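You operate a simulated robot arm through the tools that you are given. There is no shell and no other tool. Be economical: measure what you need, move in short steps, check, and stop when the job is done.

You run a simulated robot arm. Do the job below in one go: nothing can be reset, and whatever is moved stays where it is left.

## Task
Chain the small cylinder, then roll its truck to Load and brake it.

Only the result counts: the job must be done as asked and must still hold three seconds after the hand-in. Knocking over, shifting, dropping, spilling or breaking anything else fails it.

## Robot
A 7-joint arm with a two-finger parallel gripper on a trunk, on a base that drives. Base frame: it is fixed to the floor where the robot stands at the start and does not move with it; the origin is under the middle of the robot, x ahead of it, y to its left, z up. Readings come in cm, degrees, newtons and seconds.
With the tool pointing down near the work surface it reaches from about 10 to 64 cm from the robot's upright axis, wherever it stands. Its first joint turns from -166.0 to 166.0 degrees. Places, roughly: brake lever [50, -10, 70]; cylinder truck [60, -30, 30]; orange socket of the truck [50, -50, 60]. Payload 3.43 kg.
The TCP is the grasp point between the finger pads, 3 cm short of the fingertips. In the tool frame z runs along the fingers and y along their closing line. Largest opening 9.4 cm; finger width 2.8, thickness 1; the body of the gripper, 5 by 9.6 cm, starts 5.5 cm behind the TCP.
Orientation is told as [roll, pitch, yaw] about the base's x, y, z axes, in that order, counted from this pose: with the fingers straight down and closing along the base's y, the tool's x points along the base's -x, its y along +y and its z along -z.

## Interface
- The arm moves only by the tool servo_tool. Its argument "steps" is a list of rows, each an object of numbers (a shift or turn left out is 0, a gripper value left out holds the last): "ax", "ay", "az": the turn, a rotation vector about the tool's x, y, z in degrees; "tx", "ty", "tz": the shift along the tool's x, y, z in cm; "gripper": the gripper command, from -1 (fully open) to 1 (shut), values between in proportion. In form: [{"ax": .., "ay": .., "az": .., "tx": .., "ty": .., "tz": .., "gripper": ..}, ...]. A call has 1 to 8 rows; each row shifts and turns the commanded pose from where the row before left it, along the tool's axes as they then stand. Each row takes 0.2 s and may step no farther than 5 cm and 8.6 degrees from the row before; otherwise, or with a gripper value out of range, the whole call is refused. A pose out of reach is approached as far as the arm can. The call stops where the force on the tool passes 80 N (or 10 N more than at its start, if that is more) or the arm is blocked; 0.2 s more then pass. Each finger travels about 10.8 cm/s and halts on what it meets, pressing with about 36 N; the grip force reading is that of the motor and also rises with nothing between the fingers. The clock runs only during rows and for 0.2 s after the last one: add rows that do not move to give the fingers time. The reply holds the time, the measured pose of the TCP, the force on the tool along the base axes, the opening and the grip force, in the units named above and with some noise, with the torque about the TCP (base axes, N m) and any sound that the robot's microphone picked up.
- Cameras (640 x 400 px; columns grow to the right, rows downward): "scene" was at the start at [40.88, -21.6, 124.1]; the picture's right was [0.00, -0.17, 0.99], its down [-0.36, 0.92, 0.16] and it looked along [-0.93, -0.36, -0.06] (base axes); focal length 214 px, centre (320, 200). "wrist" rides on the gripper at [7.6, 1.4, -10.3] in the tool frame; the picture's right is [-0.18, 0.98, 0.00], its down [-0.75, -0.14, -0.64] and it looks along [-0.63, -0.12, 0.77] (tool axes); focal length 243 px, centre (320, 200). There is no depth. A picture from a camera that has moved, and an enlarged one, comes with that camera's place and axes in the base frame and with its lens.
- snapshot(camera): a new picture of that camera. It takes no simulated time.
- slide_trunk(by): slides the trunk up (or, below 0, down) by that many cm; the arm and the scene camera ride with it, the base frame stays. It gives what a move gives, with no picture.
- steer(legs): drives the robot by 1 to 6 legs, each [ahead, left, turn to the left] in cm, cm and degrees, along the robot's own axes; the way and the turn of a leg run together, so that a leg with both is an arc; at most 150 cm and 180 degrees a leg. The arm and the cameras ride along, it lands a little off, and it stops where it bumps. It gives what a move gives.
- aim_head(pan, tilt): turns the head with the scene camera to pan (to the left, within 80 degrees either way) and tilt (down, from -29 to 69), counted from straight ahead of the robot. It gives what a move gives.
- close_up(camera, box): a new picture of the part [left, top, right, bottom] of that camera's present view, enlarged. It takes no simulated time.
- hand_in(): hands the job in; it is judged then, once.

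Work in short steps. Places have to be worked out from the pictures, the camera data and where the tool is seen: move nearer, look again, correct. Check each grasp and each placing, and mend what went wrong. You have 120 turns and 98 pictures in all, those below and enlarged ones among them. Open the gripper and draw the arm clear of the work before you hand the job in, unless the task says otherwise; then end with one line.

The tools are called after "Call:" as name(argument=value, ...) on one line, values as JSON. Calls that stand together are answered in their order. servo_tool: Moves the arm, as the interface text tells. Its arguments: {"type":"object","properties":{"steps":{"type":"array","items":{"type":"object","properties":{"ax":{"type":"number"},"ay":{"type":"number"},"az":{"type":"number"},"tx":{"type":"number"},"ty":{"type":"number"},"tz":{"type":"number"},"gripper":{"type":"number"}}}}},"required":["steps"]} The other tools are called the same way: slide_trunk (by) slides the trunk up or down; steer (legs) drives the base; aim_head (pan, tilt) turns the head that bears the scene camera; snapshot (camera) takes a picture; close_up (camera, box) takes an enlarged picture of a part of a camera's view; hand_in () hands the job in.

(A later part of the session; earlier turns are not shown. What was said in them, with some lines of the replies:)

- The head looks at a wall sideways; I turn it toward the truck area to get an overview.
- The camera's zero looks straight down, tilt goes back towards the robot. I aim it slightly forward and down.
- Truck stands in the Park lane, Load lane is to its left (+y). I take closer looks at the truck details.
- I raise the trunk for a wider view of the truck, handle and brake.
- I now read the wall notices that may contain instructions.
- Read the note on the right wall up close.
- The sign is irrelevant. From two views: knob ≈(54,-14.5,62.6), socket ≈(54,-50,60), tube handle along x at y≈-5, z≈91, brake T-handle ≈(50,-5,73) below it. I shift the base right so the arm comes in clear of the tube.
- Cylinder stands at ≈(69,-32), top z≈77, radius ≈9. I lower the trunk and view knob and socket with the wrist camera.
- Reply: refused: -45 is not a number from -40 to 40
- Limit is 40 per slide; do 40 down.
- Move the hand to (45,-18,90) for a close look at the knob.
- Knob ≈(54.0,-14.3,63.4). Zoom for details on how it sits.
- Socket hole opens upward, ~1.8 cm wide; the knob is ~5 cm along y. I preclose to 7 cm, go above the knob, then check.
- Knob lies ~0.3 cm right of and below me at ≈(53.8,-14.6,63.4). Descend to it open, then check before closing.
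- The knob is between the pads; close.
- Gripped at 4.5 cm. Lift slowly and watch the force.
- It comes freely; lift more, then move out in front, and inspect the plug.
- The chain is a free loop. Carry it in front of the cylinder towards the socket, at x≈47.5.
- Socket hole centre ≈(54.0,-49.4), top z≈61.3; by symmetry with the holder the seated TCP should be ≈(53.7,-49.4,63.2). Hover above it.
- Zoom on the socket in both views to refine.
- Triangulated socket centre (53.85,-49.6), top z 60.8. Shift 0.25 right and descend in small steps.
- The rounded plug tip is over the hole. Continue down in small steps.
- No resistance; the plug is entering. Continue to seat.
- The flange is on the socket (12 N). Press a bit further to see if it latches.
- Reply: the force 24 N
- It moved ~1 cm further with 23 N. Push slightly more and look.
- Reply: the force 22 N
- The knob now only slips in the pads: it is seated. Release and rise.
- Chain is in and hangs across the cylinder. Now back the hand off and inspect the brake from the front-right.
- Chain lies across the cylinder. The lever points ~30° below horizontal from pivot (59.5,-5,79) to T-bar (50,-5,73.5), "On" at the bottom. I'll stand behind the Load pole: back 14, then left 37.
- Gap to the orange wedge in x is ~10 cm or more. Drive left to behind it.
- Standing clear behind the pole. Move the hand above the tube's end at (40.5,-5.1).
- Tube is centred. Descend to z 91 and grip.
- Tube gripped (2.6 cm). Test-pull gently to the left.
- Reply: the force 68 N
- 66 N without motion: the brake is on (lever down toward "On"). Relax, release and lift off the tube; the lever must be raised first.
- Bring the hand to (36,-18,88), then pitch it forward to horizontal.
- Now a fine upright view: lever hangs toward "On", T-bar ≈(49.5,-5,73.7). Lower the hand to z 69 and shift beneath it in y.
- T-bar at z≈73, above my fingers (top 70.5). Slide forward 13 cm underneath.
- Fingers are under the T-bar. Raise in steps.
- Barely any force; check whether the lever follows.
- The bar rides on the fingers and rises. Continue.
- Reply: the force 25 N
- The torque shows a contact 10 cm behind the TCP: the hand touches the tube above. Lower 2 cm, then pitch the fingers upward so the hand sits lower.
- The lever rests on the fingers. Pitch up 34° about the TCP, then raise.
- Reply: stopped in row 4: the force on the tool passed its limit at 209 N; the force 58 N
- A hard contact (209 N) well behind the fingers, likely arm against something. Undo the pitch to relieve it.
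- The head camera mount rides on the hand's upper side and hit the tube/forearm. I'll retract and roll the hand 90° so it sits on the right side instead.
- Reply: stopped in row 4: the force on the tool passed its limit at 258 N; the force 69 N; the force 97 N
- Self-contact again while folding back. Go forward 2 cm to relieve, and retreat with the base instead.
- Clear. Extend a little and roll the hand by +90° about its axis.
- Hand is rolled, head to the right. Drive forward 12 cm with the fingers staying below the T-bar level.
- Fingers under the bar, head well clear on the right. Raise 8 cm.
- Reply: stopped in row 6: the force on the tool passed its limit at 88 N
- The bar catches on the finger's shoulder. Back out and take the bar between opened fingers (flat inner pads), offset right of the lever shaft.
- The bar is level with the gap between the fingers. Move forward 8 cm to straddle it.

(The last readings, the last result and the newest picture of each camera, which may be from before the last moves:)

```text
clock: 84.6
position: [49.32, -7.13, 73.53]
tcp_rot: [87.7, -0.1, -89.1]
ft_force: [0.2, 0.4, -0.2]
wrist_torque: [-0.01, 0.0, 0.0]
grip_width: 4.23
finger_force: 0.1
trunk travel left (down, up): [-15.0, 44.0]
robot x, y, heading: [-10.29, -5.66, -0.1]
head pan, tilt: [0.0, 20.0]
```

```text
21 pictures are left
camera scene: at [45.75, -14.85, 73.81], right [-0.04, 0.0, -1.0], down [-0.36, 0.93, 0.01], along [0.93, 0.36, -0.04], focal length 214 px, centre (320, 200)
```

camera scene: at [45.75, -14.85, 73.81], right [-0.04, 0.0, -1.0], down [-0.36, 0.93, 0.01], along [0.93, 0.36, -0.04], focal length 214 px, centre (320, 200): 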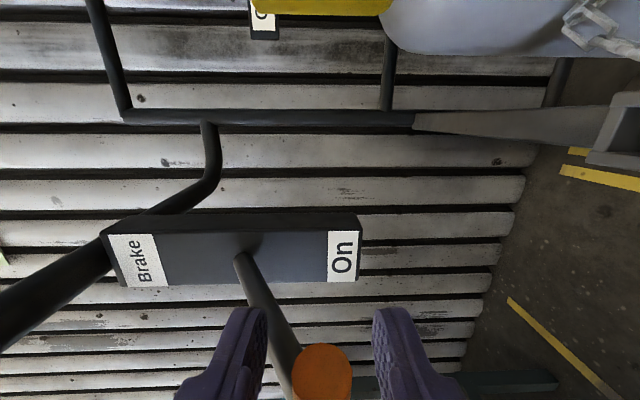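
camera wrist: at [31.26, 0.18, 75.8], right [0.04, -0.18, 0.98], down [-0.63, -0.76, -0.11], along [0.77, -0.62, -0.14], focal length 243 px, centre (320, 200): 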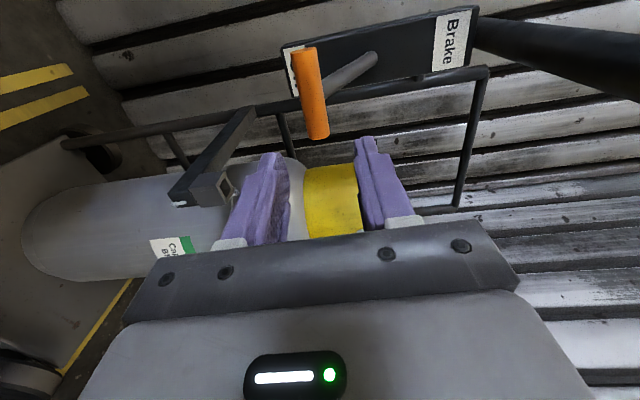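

The bar sits between the pads. Raise along the lever's arc.

Call:
servo_tool(steps=[{"ty": 1, "tz": -0.4}, {"ty": 1, "tz": -0.3}, {"ty": 1, "tz": -0.3}, {"ty": 1, "tz": -0.3}, {"ty": 1, "tz": -0.1}, {"ty": 1}, {"ty": 1}])

Call:
snapshot(camera="scene")

```text
clock: 86.2
position: [48.13, -7.26, 80.81]
tcp_rot: [87.7, -0.1, -89.2]
ft_force: [-1.5, 0.0, -0.1]
wrist_torque: [-0.03, 0.0, 0.04]
grip_width: 4.25
finger_force: 0.5
trunk travel left (down, up): [-15.0, 44.0]
robot x, y, heading: [-9.91, -5.45, -0.0]
head pan, tilt: [0.0, 20.0]
```

```text
20 pictures are left
camera scene: at [44.52, -14.91, 81.01], right [-0.04, 0.0, -1.0], down [-0.36, 0.93, 0.01], along [0.93, 0.36, -0.04], focal length 214 px, centre (320, 200)
```

scene: 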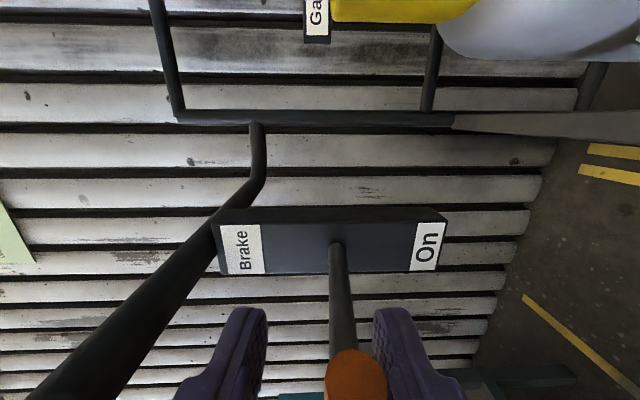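

Lever is now horizontal. Narrow the gap and lift further with care for the tube.

Call:
servo_tool(steps=[{"gripper": 0.42, "ty": -0.4}, {}, {"ty": 1, "tz": 0.1}, {"ty": 1, "tz": 0.2}, {"ty": 1, "tz": 0.3}])

Call:
snapshot(camera="scene")

```text
clock: 87.4
position: [48.9, -7.17, 83.14]
tcp_rot: [87.8, -0.2, -89.1]
ft_force: [-1.4, 0.4, -0.1]
wrist_torque: [-0.01, -0.03, 0.0]
grip_width: 2.75
finger_force: 0.4
trunk travel left (down, up): [-15.0, 44.0]
robot x, y, heading: [-9.92, -5.85, 0.2]
head pan, tilt: [0.0, 20.0]
```

```text
19 pictures are left
camera scene: at [45.22, -14.89, 83.5], right [-0.04, 0.0, -1.0], down [-0.36, 0.93, 0.01], along [0.93, 0.36, -0.04], focal length 214 px, centre (320, 200)
```

scene: 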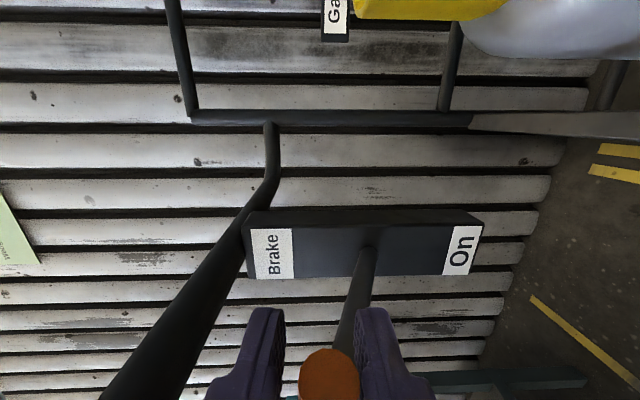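

Continue in half-centimetre steps.

Call:
servo_tool(steps=[{"ty": 0.5, "tz": 0.15}, {"ty": 0.5, "tz": 0.15}, {"ty": 0.5, "tz": 0.15}, {}])

```text
clock: 88.1
position: [48.74, -7.2, 83.3]
tcp_rot: [86.4, -0.5, -89.1]
ft_force: [3.5, -0.1, -22.1]
wrist_torque: [-0.51, -2.16, -0.13]
grip_width: 2.73
finger_force: 0.0
trunk travel left (down, up): [-15.0, 44.0]
robot x, y, heading: [-10.07, -5.9, 0.0]
head pan, tilt: [0.0, 20.0]
stopped in row 3: the force on the tool passed its limit at 91 N (the readings are from after the stop); the commanded pose is now the measured one
```

The hand's rear flange touches the tube end again. Lower 1 cm, pitch the fingers up ~14°, and raise again.

Call:
servo_tool(steps=[{"ty": -1}, {"ax": -7}, {"ax": -7}, {"tz": -0.5}])

Call:
servo_tool(steps=[{"ty": 0.7}, {"ty": 0.7}, {"ty": 0.7}, {"ty": 0.6}, {}])

Call:
snapshot(camera="scene")

```text
clock: 89.1
position: [48.27, -7.09, 82.42]
tcp_rot: [100.8, -0.4, -88.9]
ft_force: [-0.2, 0.3, -0.8]
wrist_torque: [0.0, 0.03, -0.01]
grip_width: 2.71
finger_force: 0.0
trunk travel left (down, up): [-15.0, 44.0]
robot x, y, heading: [-9.86, -5.67, -0.1]
head pan, tilt: [0.0, 20.0]
```

```text
clock: 90.3
position: [47.69, -7.18, 84.9]
tcp_rot: [100.6, -0.4, -89.0]
ft_force: [0.8, -3.7, -10.7]
wrist_torque: [-0.04, 0.27, -0.23]
grip_width: 3.33
finger_force: 5.3
trunk travel left (down, up): [-15.0, 44.0]
robot x, y, heading: [-9.96, -5.97, 0.0]
head pan, tilt: [0.0, 20.0]
```

```text
18 pictures are left
camera scene: at [44.16, -14.84, 84.34], right [0.18, 0.0, -0.98], down [-0.35, 0.93, -0.07], along [0.92, 0.36, 0.17], focal length 214 px, centre (320, 200)
```

scene: 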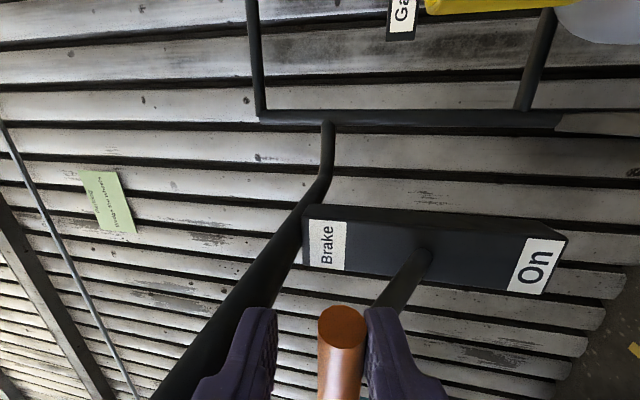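

The lever is at its upper stop (bar resists, fingers yield). Back out and see whether it stays; also read the green note.

Call:
servo_tool(steps=[{"ty": -0.4, "gripper": 0.1}, {"tz": -3}, {"tz": -3}, {"tz": -1.5}, {}])

Call:
snapshot(camera="scene")

Call:
close_up(camera="scene", box=[50, 150, 170, 250])

```text
clock: 91.5
position: [40.18, -7.1, 83.29]
tcp_rot: [100.8, -0.4, -89.0]
ft_force: [-0.7, -0.4, -0.5]
wrist_torque: [0.0, -0.01, 0.0]
grip_width: 4.23
finger_force: 0.1
trunk travel left (down, up): [-15.0, 44.0]
robot x, y, heading: [-9.81, -5.37, 0.1]
head pan, tilt: [0.0, 20.0]
```

```text
17 pictures are left
camera scene: at [36.73, -14.92, 82.72], right [0.19, 0.0, -0.98], down [-0.35, 0.93, -0.07], along [0.92, 0.36, 0.17], focal length 214 px, centre (320, 200)
```

scene: 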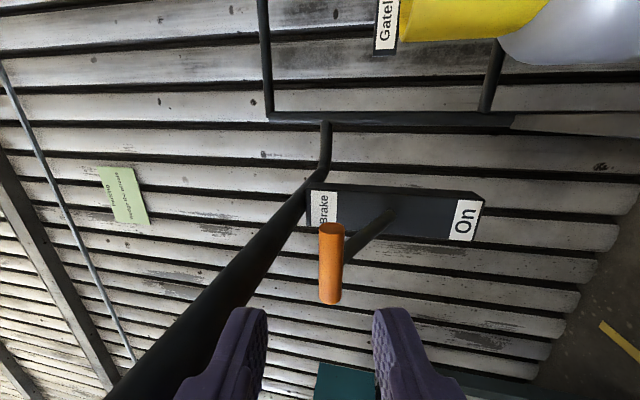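

```text
4.00 times, centred on (110, 200) of scene
camera zoom: at [36.73, -14.92, 82.72], right [0.19, 0.0, -0.98], down [-0.35, 0.93, -0.07], along [0.92, 0.36, 0.17], focal length 858 px, centre (1160, 200)
```

zoom: 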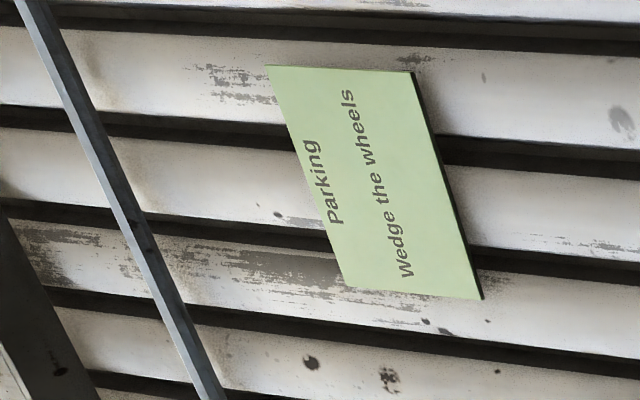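

The lever stays up: brake off. Back off with the base, then level and roll the hand back to grip the tube end from the front (fingers left/right), so that the base can pull the truck left.

Call:
steer(legs=[[-13, 0, 0]])

Call:
servo_tool(steps=[{"ax": 5.4}, {"ax": 5.4}, {"az": -8.2}, {"az": -8.2}, {"az": -8.2}, {"az": -8.2}, {"az": -8.2}, {"az": -8.2}])

Call:
servo_tool(steps=[{"az": -8.2, "gripper": -0.5}, {"az": -8.2}, {"az": -8.2}, {"az": -8.2}, {"az": -8.2}, {}])

```text
clock: 92.8
position: [27.16, -7.03, 83.26]
tcp_rot: [100.9, -0.4, -88.9]
ft_force: [0.2, 0.6, 0.5]
wrist_torque: [0.0, 0.0, -0.04]
grip_width: 4.22
finger_force: 0.1
trunk travel left (down, up): [-15.0, 44.0]
robot x, y, heading: [-22.91, -5.36, 0.1]
head pan, tilt: [0.0, 20.0]
```

```text
clock: 94.6
position: [26.99, -7.14, 83.34]
tcp_rot: [90.0, -49.7, -89.0]
ft_force: [-1.1, -0.5, 0.4]
wrist_torque: [0.01, 0.0, 0.07]
grip_width: 4.23
finger_force: 0.1
trunk travel left (down, up): [-15.0, 44.0]
robot x, y, heading: [-22.98, -5.5, 0.1]
head pan, tilt: [0.0, 20.0]
```

```text
clock: 96.0
position: [27.23, -7.11, 83.26]
tcp_rot: [-88.2, -89.3, 89.1]
ft_force: [0.5, 0.0, -0.1]
wrist_torque: [0.0, -0.02, -0.05]
grip_width: 7.06
finger_force: 0.0
trunk travel left (down, up): [-15.0, 44.0]
robot x, y, heading: [-23.11, -5.56, 0.0]
head pan, tilt: [0.0, 20.0]
```

Level again. Align with the tube: z 91.1, y -5.1; take a picture.

Call:
servo_tool(steps=[{"tx": -4, "ty": 1}, {"tx": -3.8, "ty": 1}, {}])

Call:
snapshot(camera="scene")

```text
clock: 96.8
position: [27.05, -5.04, 91.19]
tcp_rot: [-85.4, -89.4, 86.4]
ft_force: [-0.5, 0.6, 0.4]
wrist_torque: [-0.01, 0.04, 0.02]
grip_width: 7.03
finger_force: 0.0
trunk travel left (down, up): [-15.0, 44.0]
robot x, y, heading: [-23.09, -5.5, -0.0]
head pan, tilt: [0.0, 20.0]
```

```text
15 pictures are left
camera scene: at [23.32, -4.94, 98.94], right [0.02, -1.0, 0.01], down [-0.34, -0.02, -0.94], along [0.94, 0.01, -0.34], focal length 214 px, centre (320, 200)
```

scene: 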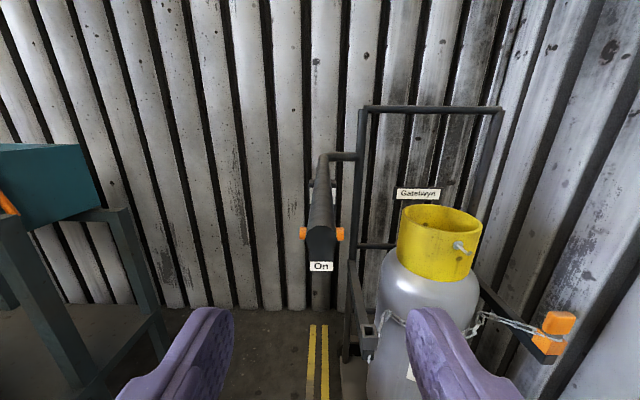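

Tube end is dead ahead between the open fingers. Drive forward 8.5, then extend to straddle it and grip.

Call:
steer(legs=[[8.5, 0, 0]])

Call:
servo_tool(steps=[{"tz": 2.2, "tx": 0.4}, {"tz": 2}, {}])

Call:
snapshot(camera="scene")

```text
clock: 97.9
position: [35.59, -5.01, 90.99]
tcp_rot: [-86.1, -89.4, 87.3]
ft_force: [-0.2, 0.7, -0.8]
wrist_torque: [0.0, -0.01, 0.0]
grip_width: 7.07
finger_force: 0.1
trunk travel left (down, up): [-15.0, 44.0]
robot x, y, heading: [-14.51, -5.61, 0.1]
head pan, tilt: [0.0, 20.0]
```

```text
clock: 98.7
position: [39.88, -4.94, 90.69]
tcp_rot: [-85.4, -89.3, 86.6]
ft_force: [0.0, 0.0, 0.0]
wrist_torque: [-0.01, 0.03, 0.01]
grip_width: 7.06
finger_force: 0.0
trunk travel left (down, up): [-15.0, 44.0]
robot x, y, heading: [-14.62, -6.1, 0.4]
head pan, tilt: [0.0, 20.0]
```

```text
14 pictures are left
camera scene: at [36.13, -4.87, 98.37], right [0.02, -1.0, 0.01], down [-0.34, -0.02, -0.94], along [0.94, 0.01, -0.34], focal length 214 px, centre (320, 200)
```

scene: 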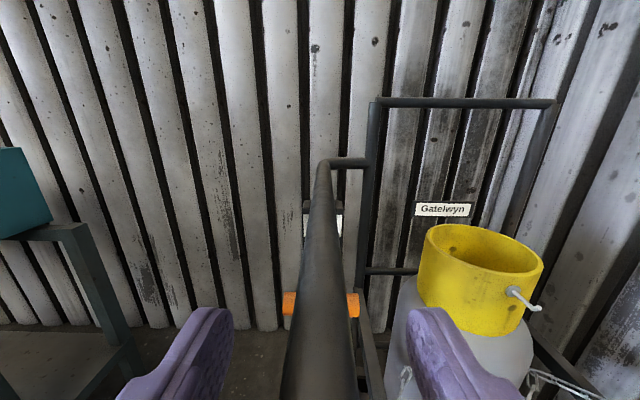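

Tube lies between the fingers. Close, then test-pull 2 cm left with the arm.

Call:
servo_tool(steps=[{"gripper": 0.2}, {"gripper": 1}, {}, {"ty": 0.5}, {"ty": 0.7}, {"ty": 0.8}, {}])

```text
clock: 100.3
position: [39.8, -2.81, 90.3]
tcp_rot: [-51.6, -89.2, 52.9]
ft_force: [-8.8, 4.1, -43.1]
wrist_torque: [0.16, -0.24, -1.14]
grip_width: 2.69
finger_force: 45.6
trunk travel left (down, up): [-15.0, 44.0]
robot x, y, heading: [-14.24, -5.37, 0.2]
head pan, tilt: [0.0, 20.0]
```

The truck rolls. Ease the vertical force by 0.4 cm and pull with the base, 25 cm first.

Call:
servo_tool(steps=[{"tx": 0.4}, {}])

Call:
steer(legs=[[0, 10, 0], [0, 15, 0]])

Call:
snapshot(camera="scene")

```text
clock: 100.9
position: [39.86, -2.98, 90.23]
tcp_rot: [-100.7, -89.3, 101.8]
ft_force: [-9.3, 3.9, -11.7]
wrist_torque: [0.13, 0.61, -1.59]
grip_width: 2.69
finger_force: 45.9
trunk travel left (down, up): [-15.0, 44.0]
robot x, y, heading: [-14.58, -5.74, 0.1]
head pan, tilt: [0.0, 20.0]
```

```text
clock: 103.0
position: [39.87, 21.68, 90.23]
tcp_rot: [-90.3, -89.3, 90.9]
ft_force: [8.8, -5.2, -1.5]
wrist_torque: [-0.17, -0.84, -2.3]
grip_width: 2.62
finger_force: 45.0
trunk travel left (down, up): [-15.0, 44.0]
robot x, y, heading: [-14.6, 19.34, -0.4]
head pan, tilt: [0.0, 20.0]
```

```text
13 pictures are left
camera scene: at [36.09, 21.78, 98.08], right [0.01, -1.0, 0.01], down [-0.34, -0.02, -0.94], along [0.94, 0.01, -0.34], focal length 214 px, centre (320, 200)
```

scene: 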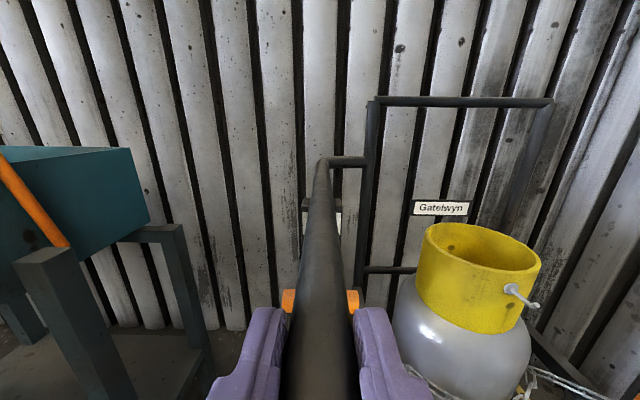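

Rolling well: displaced 26.7 of ≈56 cm. Continue 20 more, then check the floor lines.

Call:
steer(legs=[[0, 20, 0]])

Call:
aim_head(pan=-40, tilt=50)

Call:
snapshot(camera="scene")

```text
clock: 104.6
position: [39.78, 40.92, 90.36]
tcp_rot: [-90.5, -89.2, 90.9]
ft_force: [0.8, -6.3, -3.1]
wrist_torque: [-0.18, -0.19, -1.69]
grip_width: 2.56
finger_force: 44.9
trunk travel left (down, up): [-15.0, 44.0]
robot x, y, heading: [-14.47, 39.16, -0.2]
head pan, tilt: [0.0, 20.0]
```

```text
clock: 105.6
position: [39.72, 40.93, 90.29]
tcp_rot: [-90.4, -89.1, 90.8]
ft_force: [2.2, -1.4, 0.1]
wrist_torque: [-0.06, 0.17, -1.34]
grip_width: 2.61
finger_force: 45.0
trunk travel left (down, up): [-15.0, 44.0]
robot x, y, heading: [-14.4, 38.85, -0.2]
head pan, tilt: [-40.0, 50.0]
```

```text
12 pictures are left
camera scene: at [32.67, 36.08, 93.6], right [-0.64, -0.77, 0.01], down [-0.59, 0.48, -0.65], along [0.5, -0.42, -0.76], focal length 214 px, centre (320, 200)
```

scene: 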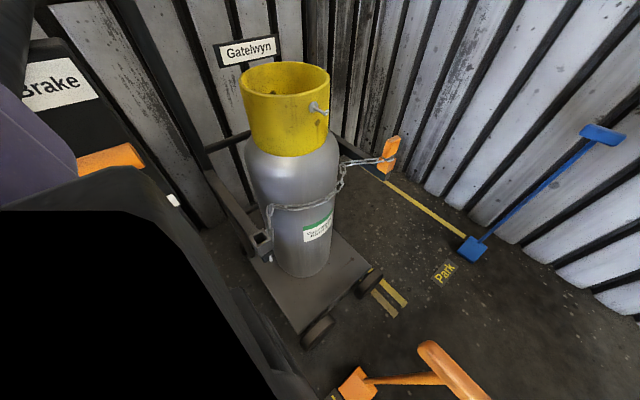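

Truck centre is at y≈13.5; Load lane centre ≈24.3 (lines at -1 and 49.5). Move 10.5 more.

Call:
steer(legs=[[0, 10.5, 0]])

Call:
snapshot(camera="scene")

```text
clock: 106.8
position: [39.84, 50.85, 90.24]
tcp_rot: [-90.6, -89.0, 90.4]
ft_force: [-2.9, -7.7, -2.2]
wrist_torque: [-0.1, -0.25, -1.32]
grip_width: 2.55
finger_force: 44.9
trunk travel left (down, up): [-15.0, 44.0]
robot x, y, heading: [-14.29, 49.04, -0.2]
head pan, tilt: [-40.0, 50.0]
```

```text
11 pictures are left
camera scene: at [32.61, 46.01, 93.6], right [-0.64, -0.76, 0.01], down [-0.59, 0.48, -0.65], along [0.49, -0.43, -0.76], focal length 214 px, centre (320, 200)
```

scene: 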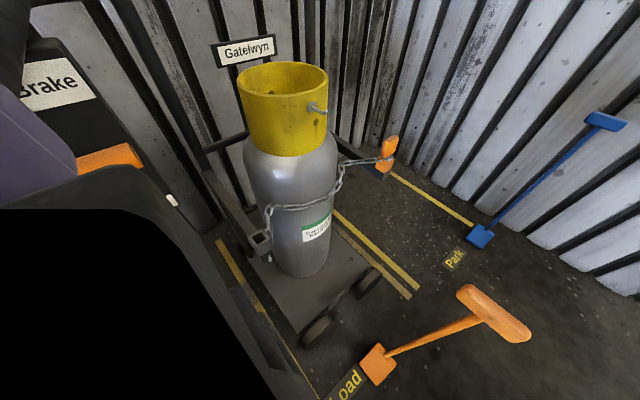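

Truck sits centred in Load. Release the tube, back off with the base, and roll the hand for the lever.

Call:
servo_tool(steps=[{"gripper": -0.5}, {}, {}])

Call:
steer(legs=[[-9, 0, 0]])

Call:
servo_tool(steps=[{"tx": 3}, {"tx": 3}, {"az": 8.2}, {"az": 8.2}, {"az": 8.2}, {"az": 8.2}, {"az": 8.2}])

Call:
servo_tool(steps=[{"az": 8.2}, {"az": 8.2}, {"az": 8.2}, {"az": 8.2}, {"az": 8.2}, {"az": 7.8, "gripper": 0.1}, {}])

Call:
aim_head(pan=0, tilt=20)

Call:
snapshot(camera="scene")

```text
clock: 107.6
position: [39.68, 50.98, 90.2]
tcp_rot: [-89.9, -88.9, 89.7]
ft_force: [0.1, 0.2, 0.2]
wrist_torque: [0.02, 0.04, -0.02]
grip_width: 7.06
finger_force: 0.0
trunk travel left (down, up): [-15.0, 44.0]
robot x, y, heading: [-14.66, 49.5, -0.4]
head pan, tilt: [-40.0, 50.0]
```

```text
clock: 108.7
position: [30.63, 50.88, 90.26]
tcp_rot: [-90.4, -88.8, 90.3]
ft_force: [0.6, 0.4, 1.1]
wrist_torque: [-0.01, 0.01, 0.03]
grip_width: 7.05
finger_force: 0.1
trunk travel left (down, up): [-15.0, 44.0]
robot x, y, heading: [-24.05, 49.44, -0.1]
head pan, tilt: [-40.0, 50.0]
```

```text
clock: 110.3
position: [30.64, 50.93, 84.27]
tcp_rot: [90.0, -50.0, -90.1]
ft_force: [0.1, -0.3, -0.2]
wrist_torque: [0.01, -0.01, -0.01]
grip_width: 7.06
finger_force: 0.2
trunk travel left (down, up): [-15.0, 44.0]
robot x, y, heading: [-23.49, 49.36, -0.1]
head pan, tilt: [-40.0, 50.0]
```

```text
clock: 111.9
position: [30.67, 50.78, 84.18]
tcp_rot: [90.0, -1.1, -90.0]
ft_force: [1.0, 0.4, -0.2]
wrist_torque: [0.01, -0.04, -0.02]
grip_width: 4.23
finger_force: 0.0
trunk travel left (down, up): [-15.0, 44.0]
robot x, y, heading: [-23.82, 49.42, -0.3]
head pan, tilt: [-40.0, 50.0]
```

```text
clock: 113.0
position: [30.73, 50.82, 84.21]
tcp_rot: [90.0, -1.3, -90.1]
ft_force: [0.6, 0.2, 0.2]
wrist_torque: [-0.02, -0.01, 0.02]
grip_width: 4.2
finger_force: 0.0
trunk travel left (down, up): [-15.0, 44.0]
robot x, y, heading: [-23.81, 49.29, -0.4]
head pan, tilt: [0.0, 20.0]
```

```text
10 pictures are left
camera scene: at [26.94, 43.19, 84.46], right [0.0, -0.02, -1.0], down [-0.34, 0.94, -0.02], along [0.94, 0.34, -0.01], focal length 214 px, centre (320, 200)
```

scene: 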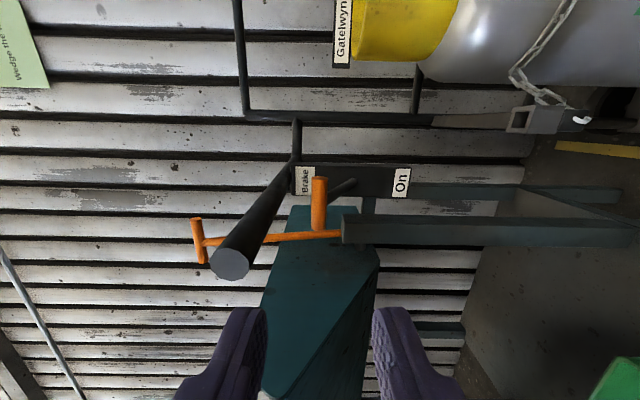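

Bar at z≈84.3 as before. Reproduce the earlier exit pose mirrored: pitch 11° up, y 48.8, z 83.3, then drive forward 9.5 cm.

Call:
servo_tool(steps=[{"ax": -5.4, "tx": -2}, {"ax": -5.4}, {"ty": -0.9}, {}])

Call:
steer(legs=[[9.5, 0, 0]])

Call:
snapshot(camera="scene")

```text
clock: 114.0
position: [30.73, 48.9, 83.24]
tcp_rot: [100.8, -1.4, -90.1]
ft_force: [0.7, 0.3, -0.6]
wrist_torque: [0.0, -0.01, -0.01]
grip_width: 4.23
finger_force: 0.0
trunk travel left (down, up): [-15.0, 44.0]
robot x, y, heading: [-23.71, 49.42, -0.2]
head pan, tilt: [0.0, 20.0]
```

```text
clock: 115.1
position: [40.57, 48.68, 83.39]
tcp_rot: [100.7, -1.2, -90.1]
ft_force: [0.1, 0.6, -0.1]
wrist_torque: [0.0, 0.0, 0.01]
grip_width: 4.2
finger_force: 0.1
trunk travel left (down, up): [-15.0, 44.0]
robot x, y, heading: [-13.78, 49.39, -0.1]
head pan, tilt: [0.0, 20.0]
```

```text
9 pictures are left
camera scene: at [36.81, 40.96, 82.91], right [0.19, -0.02, -0.98], down [-0.33, 0.94, -0.08], along [0.92, 0.34, 0.17], focal length 214 px, centre (320, 200)
```

scene: 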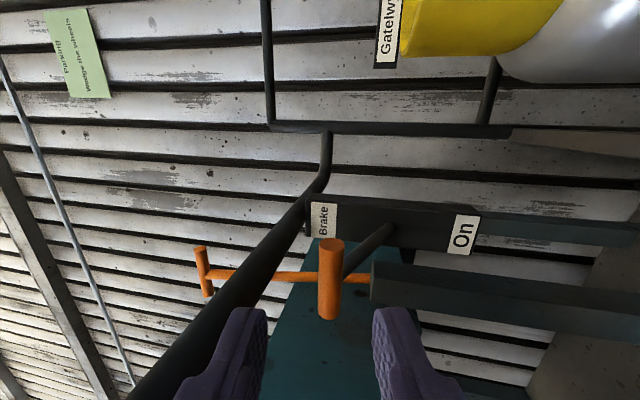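

Same geometry as before. Slide forward 7.3 cm to straddle the bar.

Call:
servo_tool(steps=[{"tz": 2.5}, {"tz": 2.5}, {"tz": 2.2}, {}])

Call:
snapshot(camera="scene")

```text
clock: 116.1
position: [47.64, 48.74, 84.73]
tcp_rot: [100.8, -1.2, -90.2]
ft_force: [0.2, -0.4, 0.1]
wrist_torque: [-0.06, -0.01, 0.0]
grip_width: 4.23
finger_force: 0.0
trunk travel left (down, up): [-15.0, 44.0]
robot x, y, heading: [-14.12, 49.37, -0.5]
head pan, tilt: [0.0, 20.0]
```

```text
8 pictures are left
camera scene: at [43.96, 41.03, 84.2], right [0.19, -0.02, -0.98], down [-0.33, 0.94, -0.08], along [0.92, 0.34, 0.17], focal length 214 px, centre (320, 200)
```

scene: 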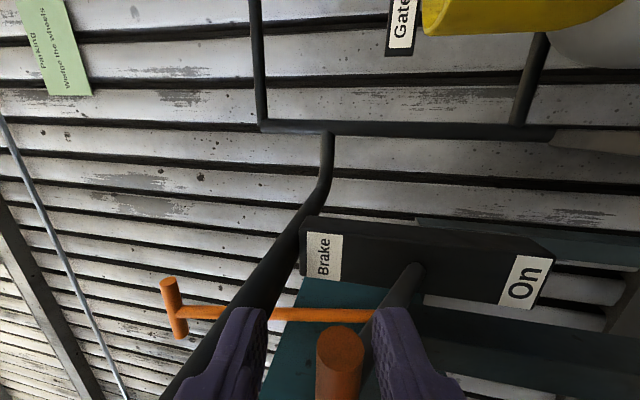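

The bar is between the pads. Push it down along its arc.

Call:
servo_tool(steps=[{"ty": -1, "tz": -0.3}, {"ty": -1, "tz": -0.4}, {"ty": -1, "tz": -0.4}, {"ty": -1, "tz": -0.3}, {"ty": -1, "tz": -0.2}, {"ty": -1, "tz": -0.1}, {"ty": -1}, {"ty": -1}])

Call:
snapshot(camera="scene")

```text
clock: 117.9
position: [47.39, 48.38, 76.52]
tcp_rot: [100.9, -1.3, -90.3]
ft_force: [-0.1, 0.7, -1.0]
wrist_torque: [0.01, 0.03, -0.02]
grip_width: 4.28
finger_force: 0.8
trunk travel left (down, up): [-15.0, 44.0]
robot x, y, heading: [-13.75, 49.53, -0.5]
head pan, tilt: [0.0, 20.0]
```

```text
7 pictures are left
camera scene: at [43.68, 40.76, 76.03], right [0.19, -0.02, -0.98], down [-0.33, 0.94, -0.08], along [0.92, 0.34, 0.17], focal length 214 px, centre (320, 200)
```

scene: 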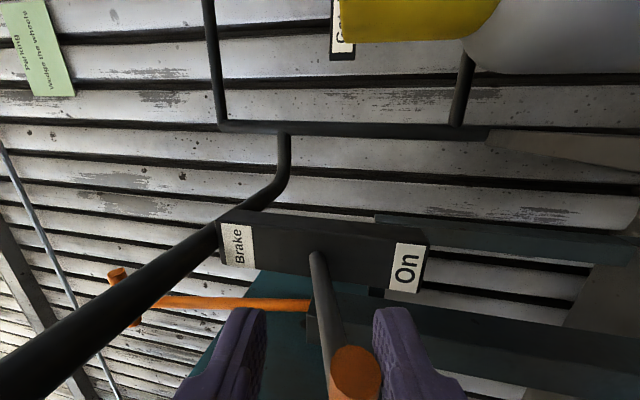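

The bar follows downward. Continue 4.5 cm until it meets its stop.

Call:
servo_tool(steps=[{"ty": -1}, {"ty": -1}, {"ty": -1}, {"ty": -0.8}, {}])

Call:
snapshot(camera="scene")

```text
clock: 119.1
position: [48.08, 48.29, 72.76]
tcp_rot: [100.8, -1.2, -90.2]
ft_force: [0.3, 0.4, -0.5]
wrist_torque: [0.02, -0.01, 0.04]
grip_width: 4.24
finger_force: 0.0
trunk travel left (down, up): [-15.0, 44.0]
robot x, y, heading: [-13.76, 49.25, -0.5]
head pan, tilt: [0.0, 20.0]
```

```text
6 pictures are left
camera scene: at [44.41, 40.64, 72.3], right [0.19, -0.02, -0.98], down [-0.33, 0.94, -0.08], along [0.92, 0.34, 0.17], focal length 214 px, centre (320, 200)
```

scene: 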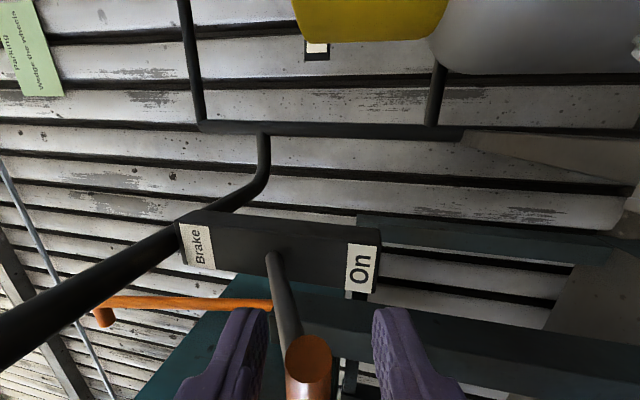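

The bar has stopped; press down with the upper finger to ensure it is fully On.

Call:
servo_tool(steps=[{"ty": -0.6}, {"ty": -0.6}, {"ty": -0.5}, {}])

```text
clock: 120.1
position: [48.45, 48.46, 71.27]
tcp_rot: [101.1, -1.2, -90.3]
ft_force: [2.6, -0.1, 21.3]
wrist_torque: [0.28, -0.19, -0.04]
grip_width: 5.44
finger_force: 10.4
trunk travel left (down, up): [-15.0, 44.0]
robot x, y, heading: [-13.65, 49.39, -0.6]
head pan, tilt: [0.0, 20.0]
```

Firm stop with 21 N. Relieve, back out with the base, and verify.

Call:
servo_tool(steps=[{"ty": 0.8}, {"ty": 0.8}, {}])

Call:
steer(legs=[[-14, 0, 0]])

Call:
snapshot(camera="scene")

Call:
snapshot(camera="wrist")

```text
clock: 120.9
position: [48.16, 48.39, 72.6]
tcp_rot: [100.8, -1.3, -90.1]
ft_force: [0.5, -0.3, 0.2]
wrist_torque: [-0.03, 0.02, -0.01]
grip_width: 4.2
finger_force: 0.1
trunk travel left (down, up): [-15.0, 44.0]
robot x, y, heading: [-14.02, 49.05, -0.4]
head pan, tilt: [0.0, 20.0]
```

```text
clock: 122.2
position: [34.0, 48.53, 72.68]
tcp_rot: [100.8, -1.3, -90.1]
ft_force: [-0.4, 0.2, -0.4]
wrist_torque: [-0.01, 0.01, 0.0]
grip_width: 4.21
finger_force: 0.1
trunk travel left (down, up): [-15.0, 44.0]
robot x, y, heading: [-27.98, 49.63, -0.1]
head pan, tilt: [0.0, 20.0]
```

```text
5 pictures are left
camera scene: at [30.43, 40.86, 72.25], right [0.19, -0.02, -0.98], down [-0.33, 0.94, -0.08], along [0.92, 0.34, 0.17], focal length 214 px, centre (320, 200)
```

scene: 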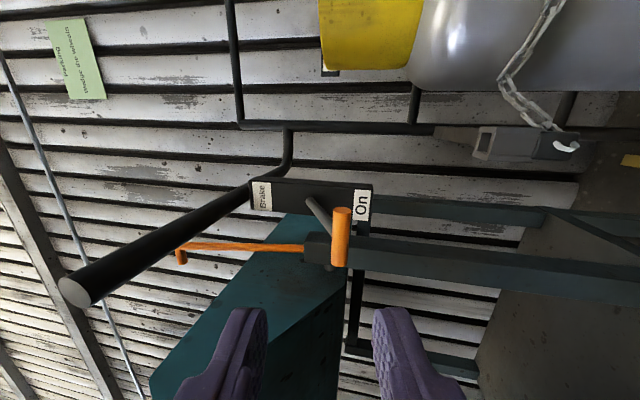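

```text
4 pictures are left
camera wrist: at [23.73, 56.21, 72.01], right [-0.18, -0.16, 0.97], down [-0.61, -0.76, -0.24], along [0.77, -0.63, 0.04], focal length 243 px, centre (320, 200)
```

wrist: 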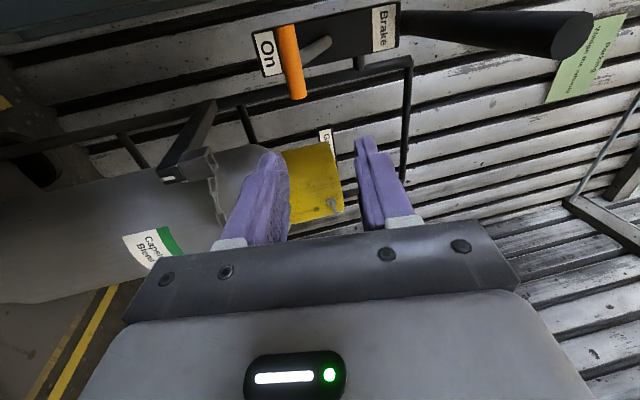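

Lever is at On. One last check of the plug and floor position.

Call:
aim_head(pan=40, tilt=-15)

Call:
snapshot(camera="scene")

```text
clock: 123.3
position: [34.09, 48.4, 72.67]
tcp_rot: [100.7, -1.3, -90.2]
ft_force: [-0.6, 0.2, 0.1]
wrist_torque: [0.04, 0.0, 0.02]
grip_width: 4.24
finger_force: 0.1
trunk travel left (down, up): [-15.0, 44.0]
robot x, y, heading: [-27.87, 49.25, -0.3]
head pan, tilt: [40.0, -15.0]
```

```text
3 pictures are left
camera scene: at [26.35, 35.5, 76.86], right [0.77, -0.02, -0.63], down [0.17, 0.97, 0.18], along [0.61, -0.24, 0.75], focal length 214 px, centre (320, 200)
```

scene: 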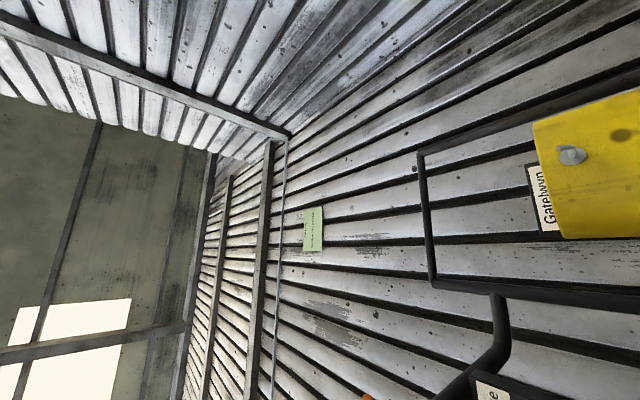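

Wrong way; pan the other direction.

Call:
aim_head(pan=-45, tilt=-12)

Call:
snapshot(camera="scene")

```text
clock: 124.9
position: [34.18, 48.5, 72.72]
tcp_rot: [100.8, -1.3, -90.2]
ft_force: [0.6, -0.5, -0.4]
wrist_torque: [0.01, 0.03, 0.03]
grip_width: 4.23
finger_force: 0.1
trunk travel left (down, up): [-15.0, 44.0]
robot x, y, heading: [-28.01, 49.43, -0.2]
head pan, tilt: [-45.0, -12.0]
```

```text
2 pictures are left
camera scene: at [28.11, 35.68, 65.97], right [-0.56, -0.02, -0.83], down [0.17, 0.97, -0.14], along [0.81, -0.22, -0.54], focal length 214 px, centre (320, 200)
```

scene: 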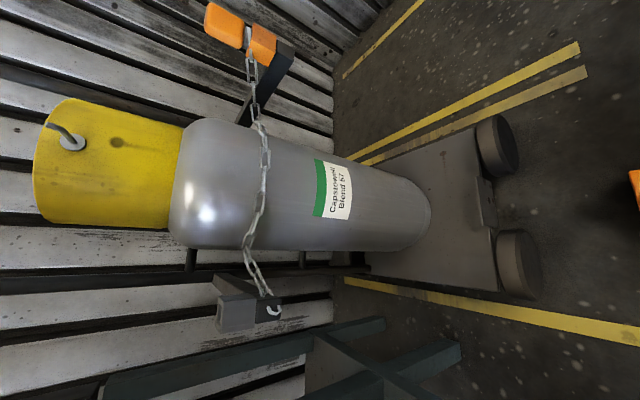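

The chain is plugged across the cylinder and the truck stands between the Load lines with the brake on. I open the gripper, then hand in.

Call:
servo_tool(steps=[{"gripper": -1}, {}, {}])

Call:
hand_in()

```text
clock: 125.7
position: [34.0, 48.53, 72.61]
tcp_rot: [100.8, -1.3, -90.2]
ft_force: [-0.8, 0.5, 1.0]
wrist_torque: [0.0, -0.02, 0.0]
grip_width: 9.41
finger_force: 0.2
trunk travel left (down, up): [-15.0, 44.0]
robot x, y, heading: [-27.99, 49.09, -0.5]
head pan, tilt: [-45.0, -12.0]
```

```text
The job is handed in.
```

The small cylinder is chained, and its truck stands between the Load lines with the brake lever down at On; I didn't test-pull it after braking.
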